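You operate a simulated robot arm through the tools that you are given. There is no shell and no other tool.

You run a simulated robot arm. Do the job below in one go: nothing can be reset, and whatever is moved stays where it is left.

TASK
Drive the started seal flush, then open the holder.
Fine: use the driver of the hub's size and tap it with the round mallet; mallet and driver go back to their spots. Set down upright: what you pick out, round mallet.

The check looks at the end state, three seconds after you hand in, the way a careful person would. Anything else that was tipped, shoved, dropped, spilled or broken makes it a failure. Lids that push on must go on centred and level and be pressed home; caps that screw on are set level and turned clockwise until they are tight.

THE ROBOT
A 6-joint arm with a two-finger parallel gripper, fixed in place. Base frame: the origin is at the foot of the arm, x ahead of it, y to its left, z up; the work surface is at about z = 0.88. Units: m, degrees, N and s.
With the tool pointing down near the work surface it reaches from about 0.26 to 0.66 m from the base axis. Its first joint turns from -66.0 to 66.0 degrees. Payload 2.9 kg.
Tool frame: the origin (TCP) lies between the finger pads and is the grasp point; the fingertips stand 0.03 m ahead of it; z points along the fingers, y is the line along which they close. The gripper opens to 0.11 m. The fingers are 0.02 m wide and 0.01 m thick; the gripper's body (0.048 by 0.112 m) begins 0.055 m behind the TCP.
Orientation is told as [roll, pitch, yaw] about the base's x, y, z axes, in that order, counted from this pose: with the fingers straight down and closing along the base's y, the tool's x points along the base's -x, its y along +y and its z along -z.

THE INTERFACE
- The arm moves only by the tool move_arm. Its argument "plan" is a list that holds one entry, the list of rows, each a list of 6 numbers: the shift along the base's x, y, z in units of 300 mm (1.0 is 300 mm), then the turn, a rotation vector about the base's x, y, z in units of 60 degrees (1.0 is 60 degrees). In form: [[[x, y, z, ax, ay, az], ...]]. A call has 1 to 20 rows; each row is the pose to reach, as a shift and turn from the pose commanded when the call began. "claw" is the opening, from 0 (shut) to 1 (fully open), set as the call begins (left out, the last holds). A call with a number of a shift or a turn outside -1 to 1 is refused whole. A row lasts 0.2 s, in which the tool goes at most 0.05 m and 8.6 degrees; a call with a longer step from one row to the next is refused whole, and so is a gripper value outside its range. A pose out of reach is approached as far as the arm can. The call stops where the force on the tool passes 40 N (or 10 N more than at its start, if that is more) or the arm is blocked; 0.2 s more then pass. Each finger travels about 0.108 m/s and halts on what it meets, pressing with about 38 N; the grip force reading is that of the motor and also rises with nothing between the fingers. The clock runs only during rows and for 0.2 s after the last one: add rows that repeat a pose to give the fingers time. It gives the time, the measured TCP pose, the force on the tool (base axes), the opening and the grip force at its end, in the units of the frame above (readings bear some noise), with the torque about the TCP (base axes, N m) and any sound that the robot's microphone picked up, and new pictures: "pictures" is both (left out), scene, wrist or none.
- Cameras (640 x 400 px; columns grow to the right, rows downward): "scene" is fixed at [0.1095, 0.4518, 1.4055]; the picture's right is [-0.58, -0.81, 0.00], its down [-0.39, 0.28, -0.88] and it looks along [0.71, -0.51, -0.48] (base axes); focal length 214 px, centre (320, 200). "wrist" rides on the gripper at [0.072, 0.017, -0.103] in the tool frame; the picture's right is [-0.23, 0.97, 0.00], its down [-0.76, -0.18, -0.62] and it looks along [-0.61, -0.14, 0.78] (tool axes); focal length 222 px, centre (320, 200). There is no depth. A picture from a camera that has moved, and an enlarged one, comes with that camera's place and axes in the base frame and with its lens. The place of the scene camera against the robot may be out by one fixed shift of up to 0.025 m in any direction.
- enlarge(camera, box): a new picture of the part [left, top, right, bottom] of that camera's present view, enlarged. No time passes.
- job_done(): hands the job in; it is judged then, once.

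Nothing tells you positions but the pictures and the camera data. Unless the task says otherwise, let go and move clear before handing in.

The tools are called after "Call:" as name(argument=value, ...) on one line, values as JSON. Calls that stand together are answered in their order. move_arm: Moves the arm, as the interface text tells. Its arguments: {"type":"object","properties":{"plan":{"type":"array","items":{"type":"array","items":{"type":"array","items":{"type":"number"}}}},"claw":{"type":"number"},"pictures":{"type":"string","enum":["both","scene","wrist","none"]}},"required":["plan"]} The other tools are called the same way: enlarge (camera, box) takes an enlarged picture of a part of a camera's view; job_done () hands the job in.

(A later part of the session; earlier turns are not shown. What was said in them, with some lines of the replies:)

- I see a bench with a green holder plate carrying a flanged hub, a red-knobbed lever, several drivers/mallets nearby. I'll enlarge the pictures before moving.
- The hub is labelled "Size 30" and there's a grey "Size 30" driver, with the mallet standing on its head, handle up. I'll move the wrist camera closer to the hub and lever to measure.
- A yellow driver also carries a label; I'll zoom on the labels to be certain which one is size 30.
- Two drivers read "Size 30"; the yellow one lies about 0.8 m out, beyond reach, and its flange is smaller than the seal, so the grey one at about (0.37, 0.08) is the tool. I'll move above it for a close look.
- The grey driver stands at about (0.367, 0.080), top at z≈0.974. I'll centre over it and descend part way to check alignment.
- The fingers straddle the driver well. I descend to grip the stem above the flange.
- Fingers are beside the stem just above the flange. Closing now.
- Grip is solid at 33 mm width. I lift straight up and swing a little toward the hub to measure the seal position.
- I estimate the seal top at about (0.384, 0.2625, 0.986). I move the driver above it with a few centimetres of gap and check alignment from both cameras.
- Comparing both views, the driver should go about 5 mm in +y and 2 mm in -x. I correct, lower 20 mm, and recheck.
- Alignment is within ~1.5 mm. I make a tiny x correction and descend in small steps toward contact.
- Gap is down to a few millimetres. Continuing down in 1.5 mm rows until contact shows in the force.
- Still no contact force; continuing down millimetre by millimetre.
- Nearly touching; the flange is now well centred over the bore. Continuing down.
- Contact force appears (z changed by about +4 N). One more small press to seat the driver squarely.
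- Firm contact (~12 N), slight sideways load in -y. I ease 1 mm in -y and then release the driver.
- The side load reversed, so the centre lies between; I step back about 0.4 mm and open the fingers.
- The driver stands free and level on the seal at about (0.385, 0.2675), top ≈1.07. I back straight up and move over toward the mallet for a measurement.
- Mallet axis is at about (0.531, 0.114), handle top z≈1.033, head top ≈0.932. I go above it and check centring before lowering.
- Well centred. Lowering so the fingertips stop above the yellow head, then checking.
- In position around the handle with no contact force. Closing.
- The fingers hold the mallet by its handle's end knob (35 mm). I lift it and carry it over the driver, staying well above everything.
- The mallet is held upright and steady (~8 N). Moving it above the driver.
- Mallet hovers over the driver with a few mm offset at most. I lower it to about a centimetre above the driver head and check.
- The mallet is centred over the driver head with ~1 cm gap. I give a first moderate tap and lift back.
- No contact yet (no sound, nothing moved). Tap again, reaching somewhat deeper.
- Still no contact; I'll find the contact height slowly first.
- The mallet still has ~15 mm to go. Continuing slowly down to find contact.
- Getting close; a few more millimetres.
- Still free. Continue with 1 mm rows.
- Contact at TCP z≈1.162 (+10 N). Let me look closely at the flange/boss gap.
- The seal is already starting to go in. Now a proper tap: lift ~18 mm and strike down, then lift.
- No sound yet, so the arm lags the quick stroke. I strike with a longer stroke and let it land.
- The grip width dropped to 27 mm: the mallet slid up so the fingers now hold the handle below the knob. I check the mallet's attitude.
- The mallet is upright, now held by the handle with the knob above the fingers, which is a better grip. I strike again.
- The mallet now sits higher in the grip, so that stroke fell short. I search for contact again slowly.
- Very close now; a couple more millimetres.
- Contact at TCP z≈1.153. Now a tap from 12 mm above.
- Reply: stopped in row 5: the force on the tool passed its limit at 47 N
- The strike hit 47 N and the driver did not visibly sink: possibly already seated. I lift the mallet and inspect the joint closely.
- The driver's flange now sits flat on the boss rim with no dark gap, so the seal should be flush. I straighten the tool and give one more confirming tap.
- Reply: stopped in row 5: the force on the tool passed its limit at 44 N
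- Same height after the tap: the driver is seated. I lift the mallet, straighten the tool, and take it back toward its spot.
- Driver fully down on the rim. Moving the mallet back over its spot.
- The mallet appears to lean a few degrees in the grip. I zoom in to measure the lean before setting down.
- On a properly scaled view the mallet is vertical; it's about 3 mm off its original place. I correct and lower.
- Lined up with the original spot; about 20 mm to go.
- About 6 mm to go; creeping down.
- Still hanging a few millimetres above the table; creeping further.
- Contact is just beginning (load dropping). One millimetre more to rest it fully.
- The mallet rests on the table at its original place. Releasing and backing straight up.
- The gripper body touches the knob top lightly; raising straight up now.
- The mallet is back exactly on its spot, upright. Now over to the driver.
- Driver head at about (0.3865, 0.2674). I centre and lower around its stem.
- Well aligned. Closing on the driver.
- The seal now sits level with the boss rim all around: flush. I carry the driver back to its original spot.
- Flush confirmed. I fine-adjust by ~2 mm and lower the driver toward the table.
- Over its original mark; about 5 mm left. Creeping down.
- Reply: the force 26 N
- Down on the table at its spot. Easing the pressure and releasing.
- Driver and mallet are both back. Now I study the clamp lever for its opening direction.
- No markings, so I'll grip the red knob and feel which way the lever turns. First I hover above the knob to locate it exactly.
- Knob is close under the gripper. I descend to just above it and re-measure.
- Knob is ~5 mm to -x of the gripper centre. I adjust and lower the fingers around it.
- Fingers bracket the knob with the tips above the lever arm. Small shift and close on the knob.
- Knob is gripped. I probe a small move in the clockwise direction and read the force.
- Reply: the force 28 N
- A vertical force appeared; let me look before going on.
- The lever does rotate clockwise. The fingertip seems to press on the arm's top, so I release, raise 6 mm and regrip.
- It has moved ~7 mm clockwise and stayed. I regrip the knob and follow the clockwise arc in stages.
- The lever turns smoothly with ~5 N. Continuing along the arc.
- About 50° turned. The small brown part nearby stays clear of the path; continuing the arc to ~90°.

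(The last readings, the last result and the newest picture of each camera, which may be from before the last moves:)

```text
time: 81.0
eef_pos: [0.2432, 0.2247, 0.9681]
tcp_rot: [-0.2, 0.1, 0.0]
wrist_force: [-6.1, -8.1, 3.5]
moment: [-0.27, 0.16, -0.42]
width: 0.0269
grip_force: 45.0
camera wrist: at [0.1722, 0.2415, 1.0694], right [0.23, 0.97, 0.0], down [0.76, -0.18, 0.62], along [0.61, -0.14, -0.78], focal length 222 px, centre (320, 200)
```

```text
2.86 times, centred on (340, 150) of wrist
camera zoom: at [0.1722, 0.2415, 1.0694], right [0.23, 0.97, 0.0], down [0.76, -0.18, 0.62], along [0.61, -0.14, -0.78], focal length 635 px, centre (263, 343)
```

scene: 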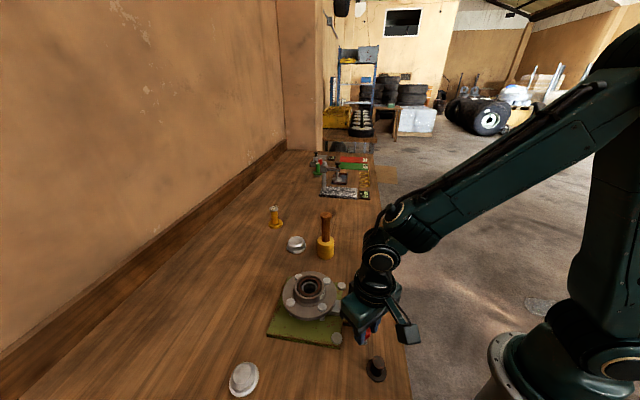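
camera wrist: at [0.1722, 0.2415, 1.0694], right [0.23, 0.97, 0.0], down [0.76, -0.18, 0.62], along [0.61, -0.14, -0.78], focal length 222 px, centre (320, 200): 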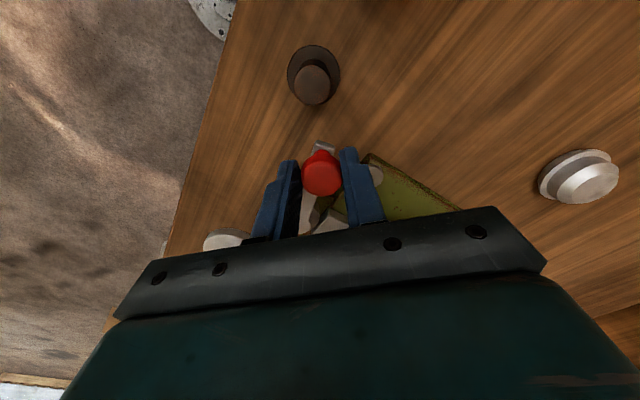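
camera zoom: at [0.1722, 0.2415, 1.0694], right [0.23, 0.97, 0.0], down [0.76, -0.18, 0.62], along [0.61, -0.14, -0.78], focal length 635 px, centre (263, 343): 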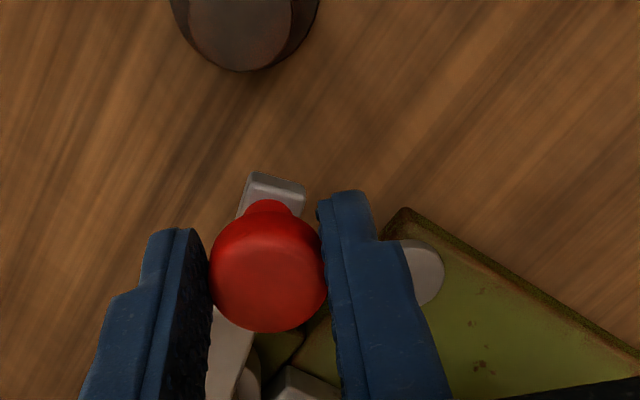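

Still turning freely. Continuing in smaller stages, watching for an end stop.

Call:
move_arm(plan=[[[0.012, 0.019, 0, 0, 0, 0], [0.0263, 0.0377, 0, 0, 0, 0], [0.042, 0.054, 0, 0, 0, 0], [0.0587, 0.07, 0, 0, 0, 0], [0.0587, 0.07, 0, 0, 0, 0]]], claw=0)

Call:
enlarge(camera="scene", box=[285, 265, 395, 365])

Call:
enlarge(camera="wrist", box=[240, 80, 440, 220])

```text
time: 81.5
eef_pos: [0.244, 0.2257, 0.966]
tcp_rot: [-1.2, 0.9, -0.2]
wrist_force: [-6.3, -8.1, 13.8]
moment: [-0.43, 0.21, 0.08]
width: 0.0273
grip_force: 44.6
stopped in row 2: the force on the tool passed its limit at 46 N (the readings are from after the stop); the commanded pose is now the measured one
camera wrist: at [0.1745, 0.2439, 1.0698], right [0.23, 0.97, -0.02], down [0.77, -0.17, 0.61], along [0.59, -0.16, -0.79], focal length 222 px, centre (320, 200)
```

scene: 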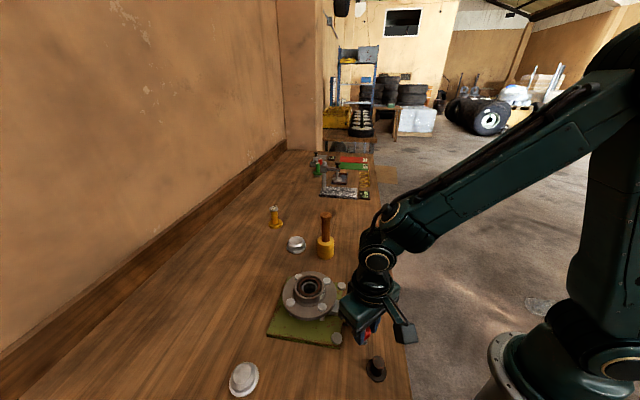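
wrist: 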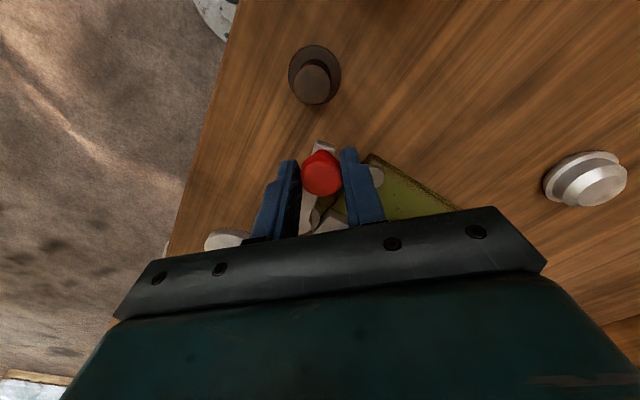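

```text
4.00 times, centred on (340, 315) of scene
camera zoom: at [0.1092, 0.4515, 1.4056], right [-0.58, -0.81, 0.0], down [-0.39, 0.28, -0.88], along [0.71, -0.51, -0.48], focal length 858 px, centre (240, -260)
```

zoom: 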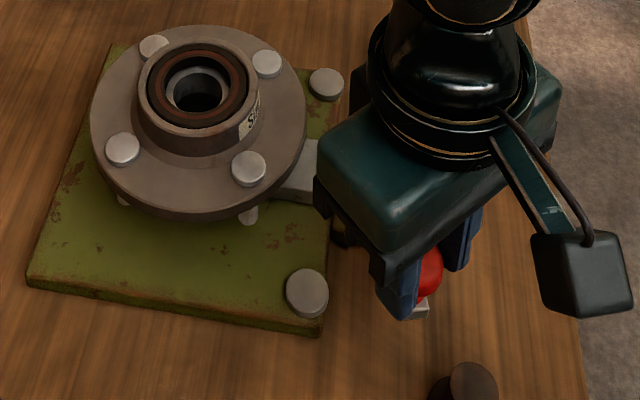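

```text
2.86 times, centred on (340, 150) of wrist
camera zoom: at [0.1745, 0.2439, 1.0698], right [0.23, 0.97, -0.02], down [0.77, -0.17, 0.61], along [0.59, -0.16, -0.79], focal length 635 px, centre (263, 343)
```

zoom: 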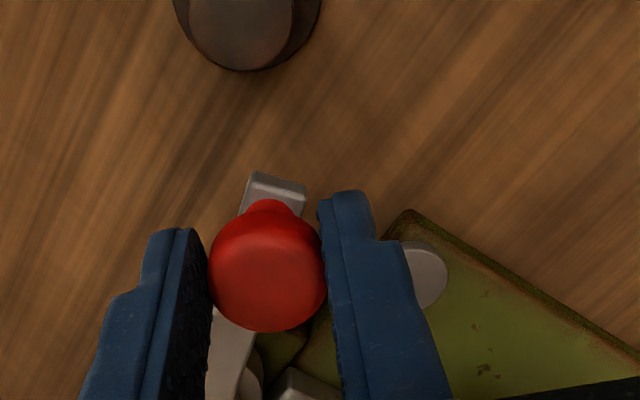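

It hit a firm stop after about 75–80° of turn. I release the knob and lift away to look at the lever and jaw.

Call:
move_arm(plan=[[[0, 0, 0, 0, 0, 0], [0, 0, 0, 0, 0, 0]]], claw=0.45, pictures="none")

Call:
move_arm(plan=[[[0, 0, 0.03, 0, 0, 0], [0, 0, 0.12, 0, 0, 0], [0, 0, 0.24, 0.02, -0.015, 0.003], [0, 0, 0.36, 0.02, -0.015, 0.003], [0, 0, 0.5, 0.02, -0.015, 0.003], [0, -0.1, 0.64, 0.02, -0.015, 0.003], [0, -0.2, 0.74, 0.02, -0.015, 0.003], [0, -0.2, 0.74, 0.02, -0.015, 0.003]]], claw=0.45)

Call:
enlarge(camera="scene", box=[285, 265, 395, 345])

Call:
enlarge(camera="wrist", box=[220, 60, 460, 220])

```text
time: 82.1
eef_pos: [0.2463, 0.2284, 0.9668]
tcp_rot: [-0.9, 0.7, -0.3]
wrist_force: [-0.5, 0.0, 0.7]
moment: [0.01, 0.02, -0.02]
width: 0.0495
grip_force: 0.0
```

```text
refused: row 6 steps farther than a row can; nothing moved
```

```text
5.00 times, centred on (340, 305) of scene
camera zoom: at [0.1095, 0.4518, 1.4055], right [-0.58, -0.81, 0.0], down [-0.39, 0.28, -0.88], along [0.71, -0.51, -0.48], focal length 1072 px, centre (220, -325)
```

zoom: 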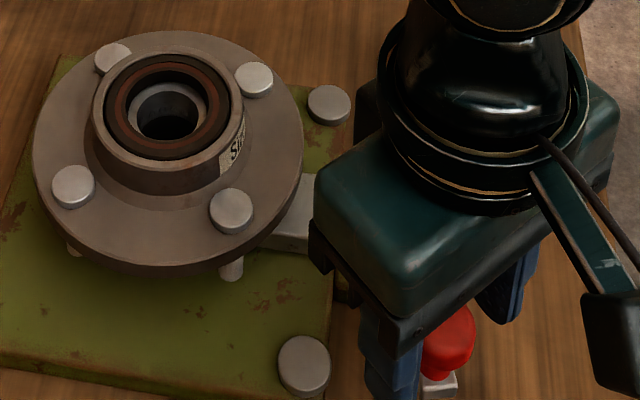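

```text
2.50 times, centred on (340, 140) of wrist
camera zoom: at [0.1751, 0.2449, 1.0694], right [0.23, 0.97, -0.02], down [0.77, -0.17, 0.62], along [0.6, -0.16, -0.79], focal length 555 px, centre (270, 350)
```

zoom: 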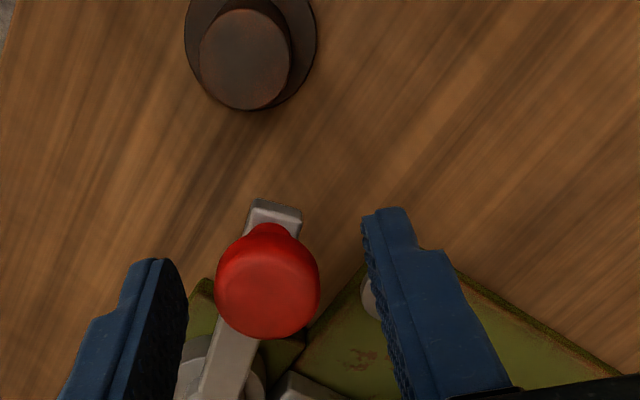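

Released cleanly. Lifting with smaller steps.

Call:
move_arm(plan=[[[0, 0, 0.03, 0, 0, 0], [0, 0, 0.12, 0, 0, 0], [0, 0, 0.24, 0.015, -0.0117, 0.005], [0, 0, 0.36, 0.015, -0.0117, 0.005], [0, 0, 0.5, 0.015, -0.0117, 0.005], [0, 0, 0.6, 0.015, -0.0117, 0.005], [0, -0.1, 0.6, 0.015, -0.0117, 0.005], [0, -0.22, 0.6, 0.015, -0.0117, 0.005], [0, -0.34, 0.6, 0.015, -0.0117, 0.005], [0, -0.34, 0.6, 0.015, -0.0117, 0.005]]], claw=0.45)

Call:
enlarge(camera="scene", box=[285, 265, 395, 345])

Call:
enlarge(camera="wrist", box=[280, 20, 520, 180])

```text
time: 84.3
eef_pos: [0.2463, 0.1276, 1.1499]
tcp_rot: [0.0, 0.1, 0.1]
wrist_force: [0.3, 0.1, 0.3]
moment: [-0.02, 0.05, 0.01]
width: 0.0495
grip_force: 0.0
camera wrist: at [0.1748, 0.143, 1.2513], right [0.22, 0.97, 0.0], down [0.76, -0.18, 0.62], along [0.61, -0.14, -0.78], focal length 222 px, centre (320, 200)
```

scene: 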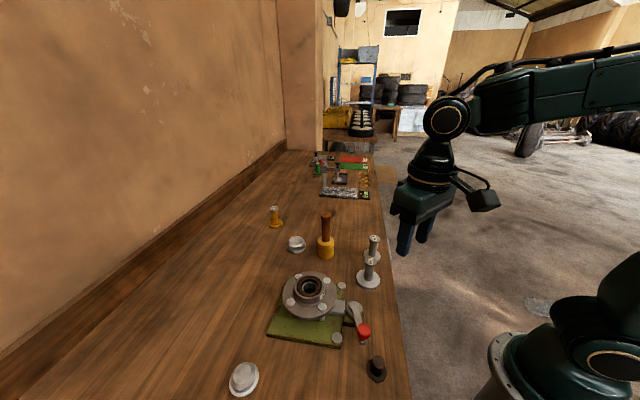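
wrist: 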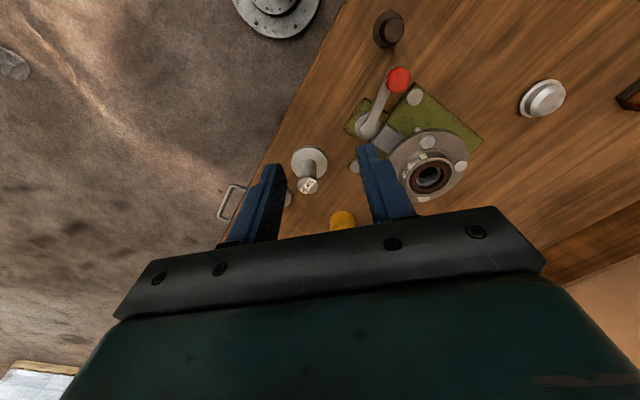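

```text
5.00 times, centred on (340, 305) of scene
camera zoom: at [0.1095, 0.4518, 1.4055], right [-0.58, -0.81, 0.0], down [-0.39, 0.28, -0.88], along [0.71, -0.51, -0.48], focal length 1072 px, centre (220, -325)
```

zoom: 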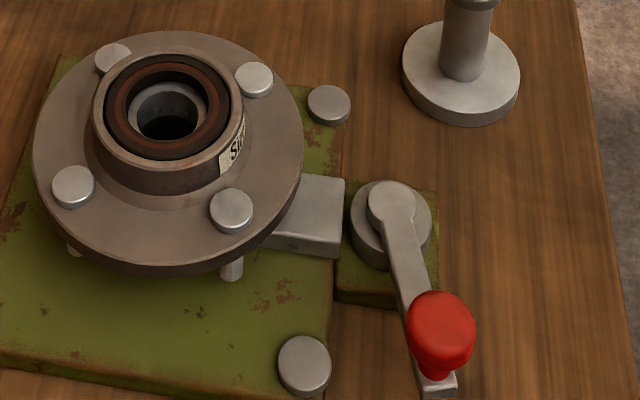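

```text
2.50 times, centred on (400, 100) of wrist
camera zoom: at [0.1748, 0.143, 1.2513], right [0.22, 0.97, 0.0], down [0.76, -0.18, 0.62], along [0.61, -0.14, -0.78], focal length 555 px, centre (120, 450)
```

zoom: 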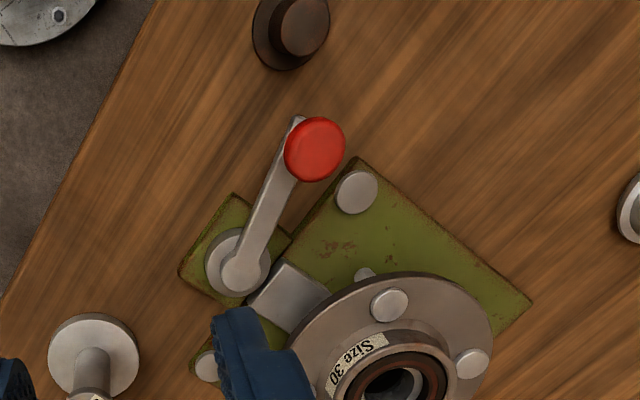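

The jaw block has drawn back ~7 mm from the hub and the lever turned ~75°. To be sure it is at its end stop, I'll push the knob gently once more from behind with closed fingers.

Call:
move_arm(plan=[[[-0.02, 0.05, -0.1, 0, 0, 0], [-0.045, 0.12, -0.2, 0, 0, 0], [-0.06, 0.17, -0.32, 0, 0, 0], [-0.065, 0.18, -0.45, 0, 0, 0], [-0.065, 0.18, -0.45, 0, 0, 0]]], claw=0)

Call:
enlarge(camera="wrist", box=[220, 60, 460, 220])

Call:
enlarge(camera="scene", box=[315, 265, 415, 385])

```text
time: 85.5
eef_pos: [0.2264, 0.1801, 1.0116]
tcp_rot: [0.0, 0.0, 0.2]
wrist_force: [-0.5, -0.5, 1.0]
moment: [-0.02, 0.01, 0.0]
width: 0.0
grip_force: 37.5
camera wrist: at [0.1547, 0.1959, 1.1136], right [0.23, 0.97, 0.0], down [0.76, -0.18, 0.62], along [0.61, -0.14, -0.78], focal length 222 px, centre (320, 200)
```

scene: 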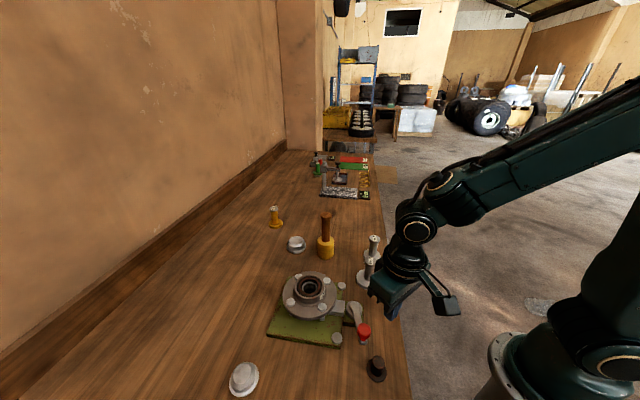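
wrist: 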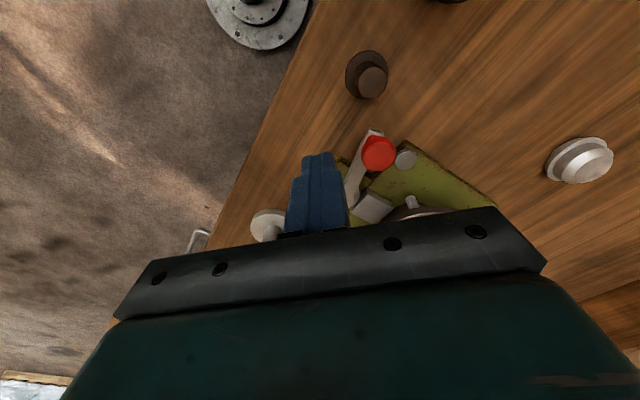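

```text
2.50 times, centred on (340, 140) of wrist
camera zoom: at [0.1547, 0.1959, 1.1136], right [0.23, 0.97, 0.0], down [0.76, -0.18, 0.62], along [0.61, -0.14, -0.78], focal length 555 px, centre (270, 350)
```

zoom: 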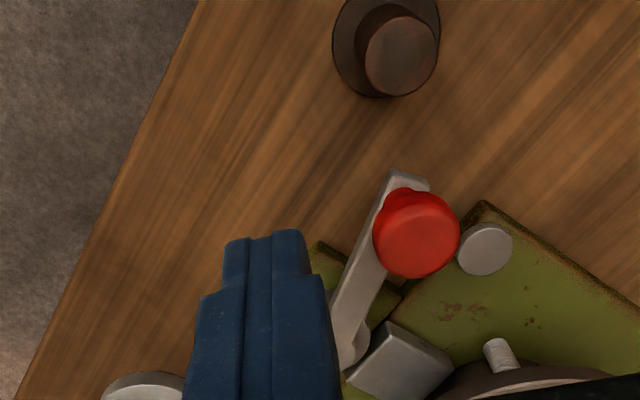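

```text
3.33 times, centred on (365, 325) of scene
camera zoom: at [0.1095, 0.4518, 1.4055], right [-0.58, -0.81, 0.0], down [-0.39, 0.28, -0.88], along [0.71, -0.51, -0.48], focal length 715 px, centre (170, -217)
```

zoom: 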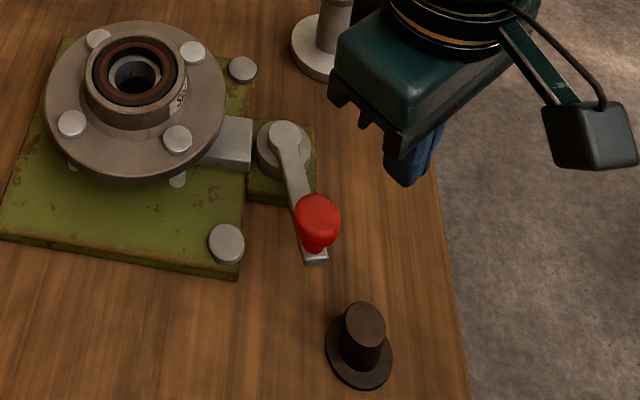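

Fingers are beside the knob. Lowering and pushing slowly in the opening direction.

Call:
move_arm(plan=[[[0, 0, -0.07, 0, 0, 0], [0, 0, -0.145, 0, 0, 0], [0.02, 0.03, -0.145, 0, 0, 0], [0.03, 0.053, -0.145, 0, 0, 0], [0.04, 0.07, -0.145, 0, 0, 0], [0.045, 0.08, -0.145, 0, 0, 0], [0.05, 0.09, -0.145, 0, 0, 0], [0.055, 0.1, -0.145, 0, 0, 0], [0.055, 0.1, -0.145, 0, 0, 0]]], claw=0)

Call:
enlarge(camera="wrist", box=[220, 60, 460, 220])

Call:
enlarge(camera="scene", box=[315, 265, 415, 385])

```text
time: 87.4
eef_pos: [0.2402, 0.2025, 0.968]
tcp_rot: [-0.9, 0.4, -0.3]
wrist_force: [-2.2, -9.8, 6.5]
moment: [-0.21, 0.02, -0.06]
width: 0.0
grip_force: 37.8
stopped in row 9: the force on the tool passed its limit at 41 N (the readings are from after the stop); the commanded pose is now the measured one
camera wrist: at [0.1692, 0.2207, 1.0702], right [0.23, 0.97, -0.02], down [0.77, -0.17, 0.62], along [0.6, -0.16, -0.78], focal length 222 px, centre (320, 200)
```

scene: 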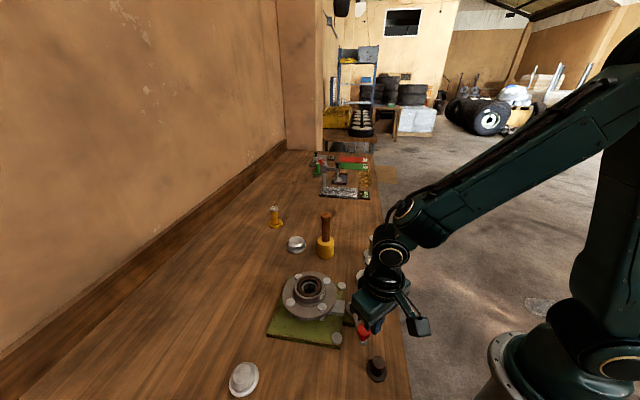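
wrist: 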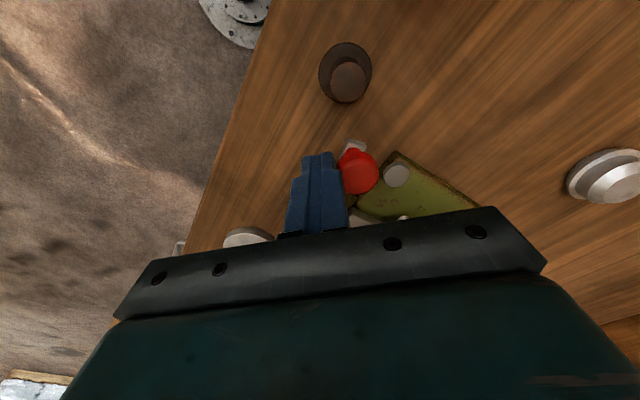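

```text
2.50 times, centred on (340, 140) of wrist
camera zoom: at [0.1692, 0.2207, 1.0702], right [0.23, 0.97, -0.02], down [0.77, -0.17, 0.62], along [0.6, -0.16, -0.78], focal length 555 px, centre (270, 350)
```

zoom: 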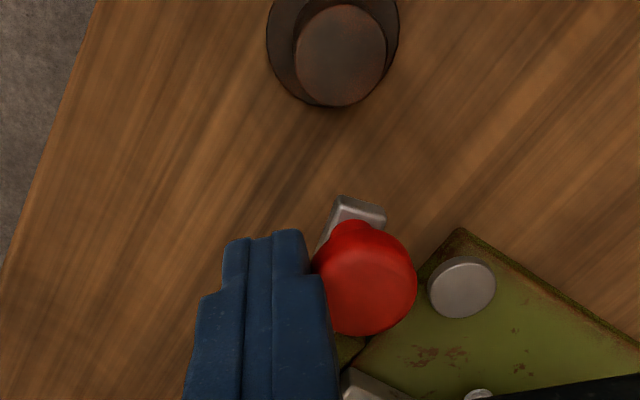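

```text
3.33 times, centred on (365, 325) of scene
camera zoom: at [0.1094, 0.4516, 1.4056], right [-0.58, -0.81, 0.0], down [-0.39, 0.28, -0.88], along [0.71, -0.51, -0.48], focal length 715 px, centre (170, -217)
```

zoom: 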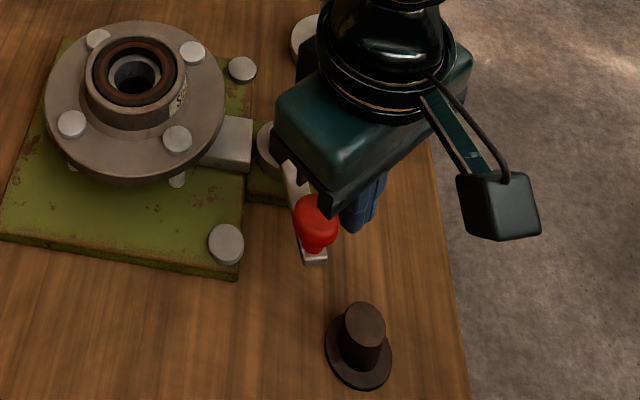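

The lever is firmly at its end stop, so the holder is fully open. I back off, lift clear and do a final check.

Call:
move_arm(plan=[[[-0.02, -0.04, 0, 0, 0, 0], [-0.03, -0.08, 0.02, 0, 0, 0], [-0.03, -0.08, 0.12, 0, 0, 0], [-0.03, -0.08, 0.26, 0.015, -0.007, 0.005], [-0.03, -0.08, 0.4, 0.015, -0.007, 0.005], [-0.03, -0.08, 0.54, 0.015, -0.007, 0.005], [-0.03, -0.08, 0.68, 0.015, -0.007, 0.005], [-0.03, -0.08, 0.82, 0.015, -0.007, 0.005], [-0.03, -0.2, 0.86, 0.015, -0.007, 0.005], [-0.03, -0.34, 0.86, 0.015, -0.007, 0.005], [-0.03, -0.34, 0.86, 0.015, -0.007, 0.005]]], claw=0.3)

Call:
enlarge(camera="scene", box=[240, 190, 420, 330])

Call:
enlarge(camera="scene", box=[275, 265, 375, 335])

Call:
enlarge(camera="wrist", box=[260, 20, 500, 180])

Call:
enlarge(camera="scene", box=[285, 265, 335, 300])

```text
time: 89.8
eef_pos: [0.2309, 0.0965, 1.2257]
tcp_rot: [0.2, 0.1, 0.1]
wrist_force: [0.7, 0.8, -0.2]
moment: [0.03, -0.01, 0.02]
width: 0.0329
grip_force: 0.1
camera wrist: at [0.1582, 0.1127, 1.3277], right [0.23, 0.97, 0.0], down [0.76, -0.18, 0.62], along [0.61, -0.14, -0.78], focal length 222 px, centre (320, 200)
```

scene: 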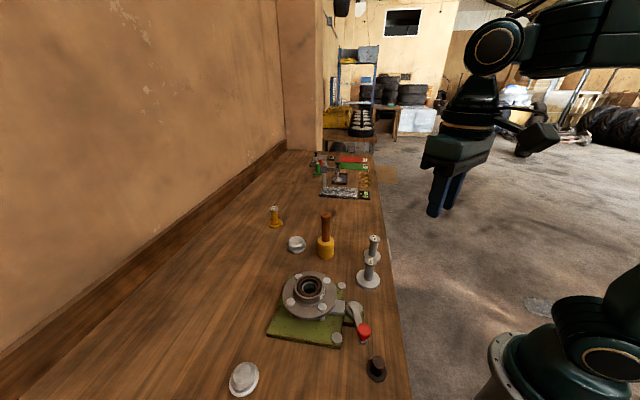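
wrist: 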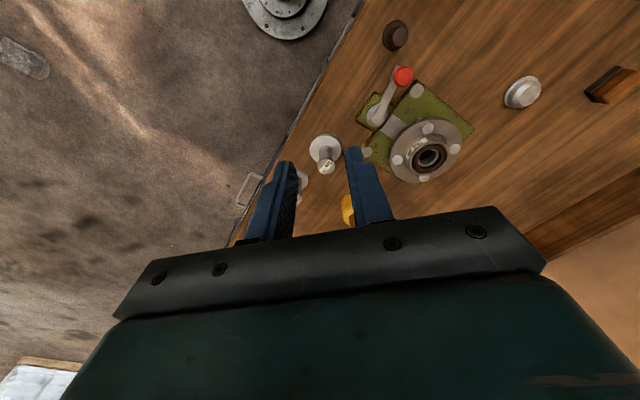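

```text
2.86 times, centred on (330, 260) of scene
camera zoom: at [0.1095, 0.4518, 1.4055], right [-0.58, -0.81, 0.0], down [-0.39, 0.28, -0.88], along [0.71, -0.51, -0.48], focal length 613 px, centre (291, 29)
```

zoom: 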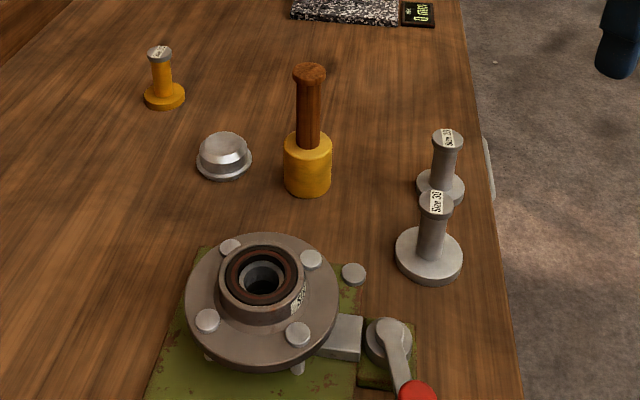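

```text
5.71 times, centred on (325, 300) of scene
camera zoom: at [0.1095, 0.4518, 1.4055], right [-0.58, -0.81, 0.0], down [-0.39, 0.28, -0.88], along [0.71, -0.51, -0.48], focal length 1226 px, centre (291, -371)
```

zoom: 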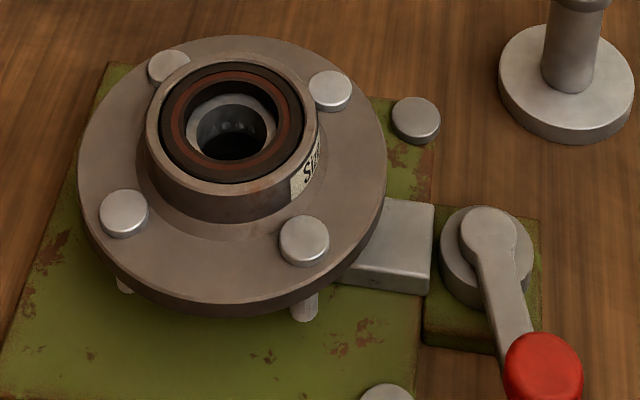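

```text
2.50 times, centred on (380, 100) of wrist
camera zoom: at [0.1582, 0.1127, 1.3277], right [0.23, 0.97, 0.0], down [0.76, -0.18, 0.62], along [0.61, -0.14, -0.78], focal length 555 px, centre (170, 450)
```

zoom: 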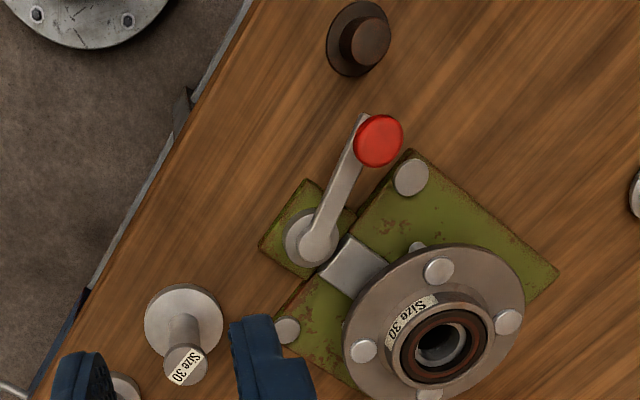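

```text
11.43 times, centred on (310, 282) of scene
camera zoom: at [0.1095, 0.4518, 1.4055], right [-0.58, -0.81, 0.0], down [-0.39, 0.28, -0.88], along [0.71, -0.51, -0.48], focal length 2451 px, centre (434, -743)
```

zoom: 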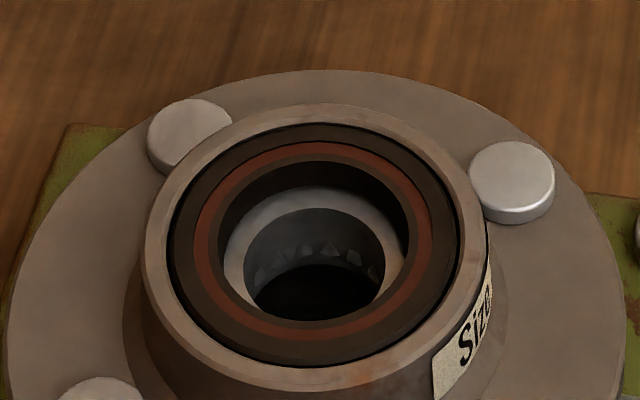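

The seal sits level and flush in the boss, and the jaw has drawn back with the lever at its stop. The driver and mallet stand upright on their original spots, and nothing else appears to have moved. The gripper is clear of everything, so I'm handing in.

Call:
job_done()

```text
The job is handed in.
```

I drove the seal flush and opened the holder, then handed the job in. The check's verdict hasn't come back.

- **Seal:** It sits level with the hub rim all the way round. The grey "Size 30" driver came down flat on the rim, and later mallet taps didn't move it further. Part of the travel came when I lowered the mallet slowly onto the driver to find the contact height, rather than from a tap.
- **Driver choice:** Two drivers are labelled "Size 30". I used the grey one; the yellow one is about 0.8 m out, beyond the arm's reach, and its flange looked narrower than the seal.
- **Holder:** I turned the lever about 75° clockwise to a firm stop. The jaw block drew back roughly 7 mm from the hub. A second push at the stop didn't move it.
- **Mallet and driver:** Both are back upright on their spots, within a couple of millimetres by the camera. The mallet slid up in the gripper on one stroke but stayed vertical.
- **Everything else:** Nothing else looked moved in the final pictures, and the gripper was open and clear.
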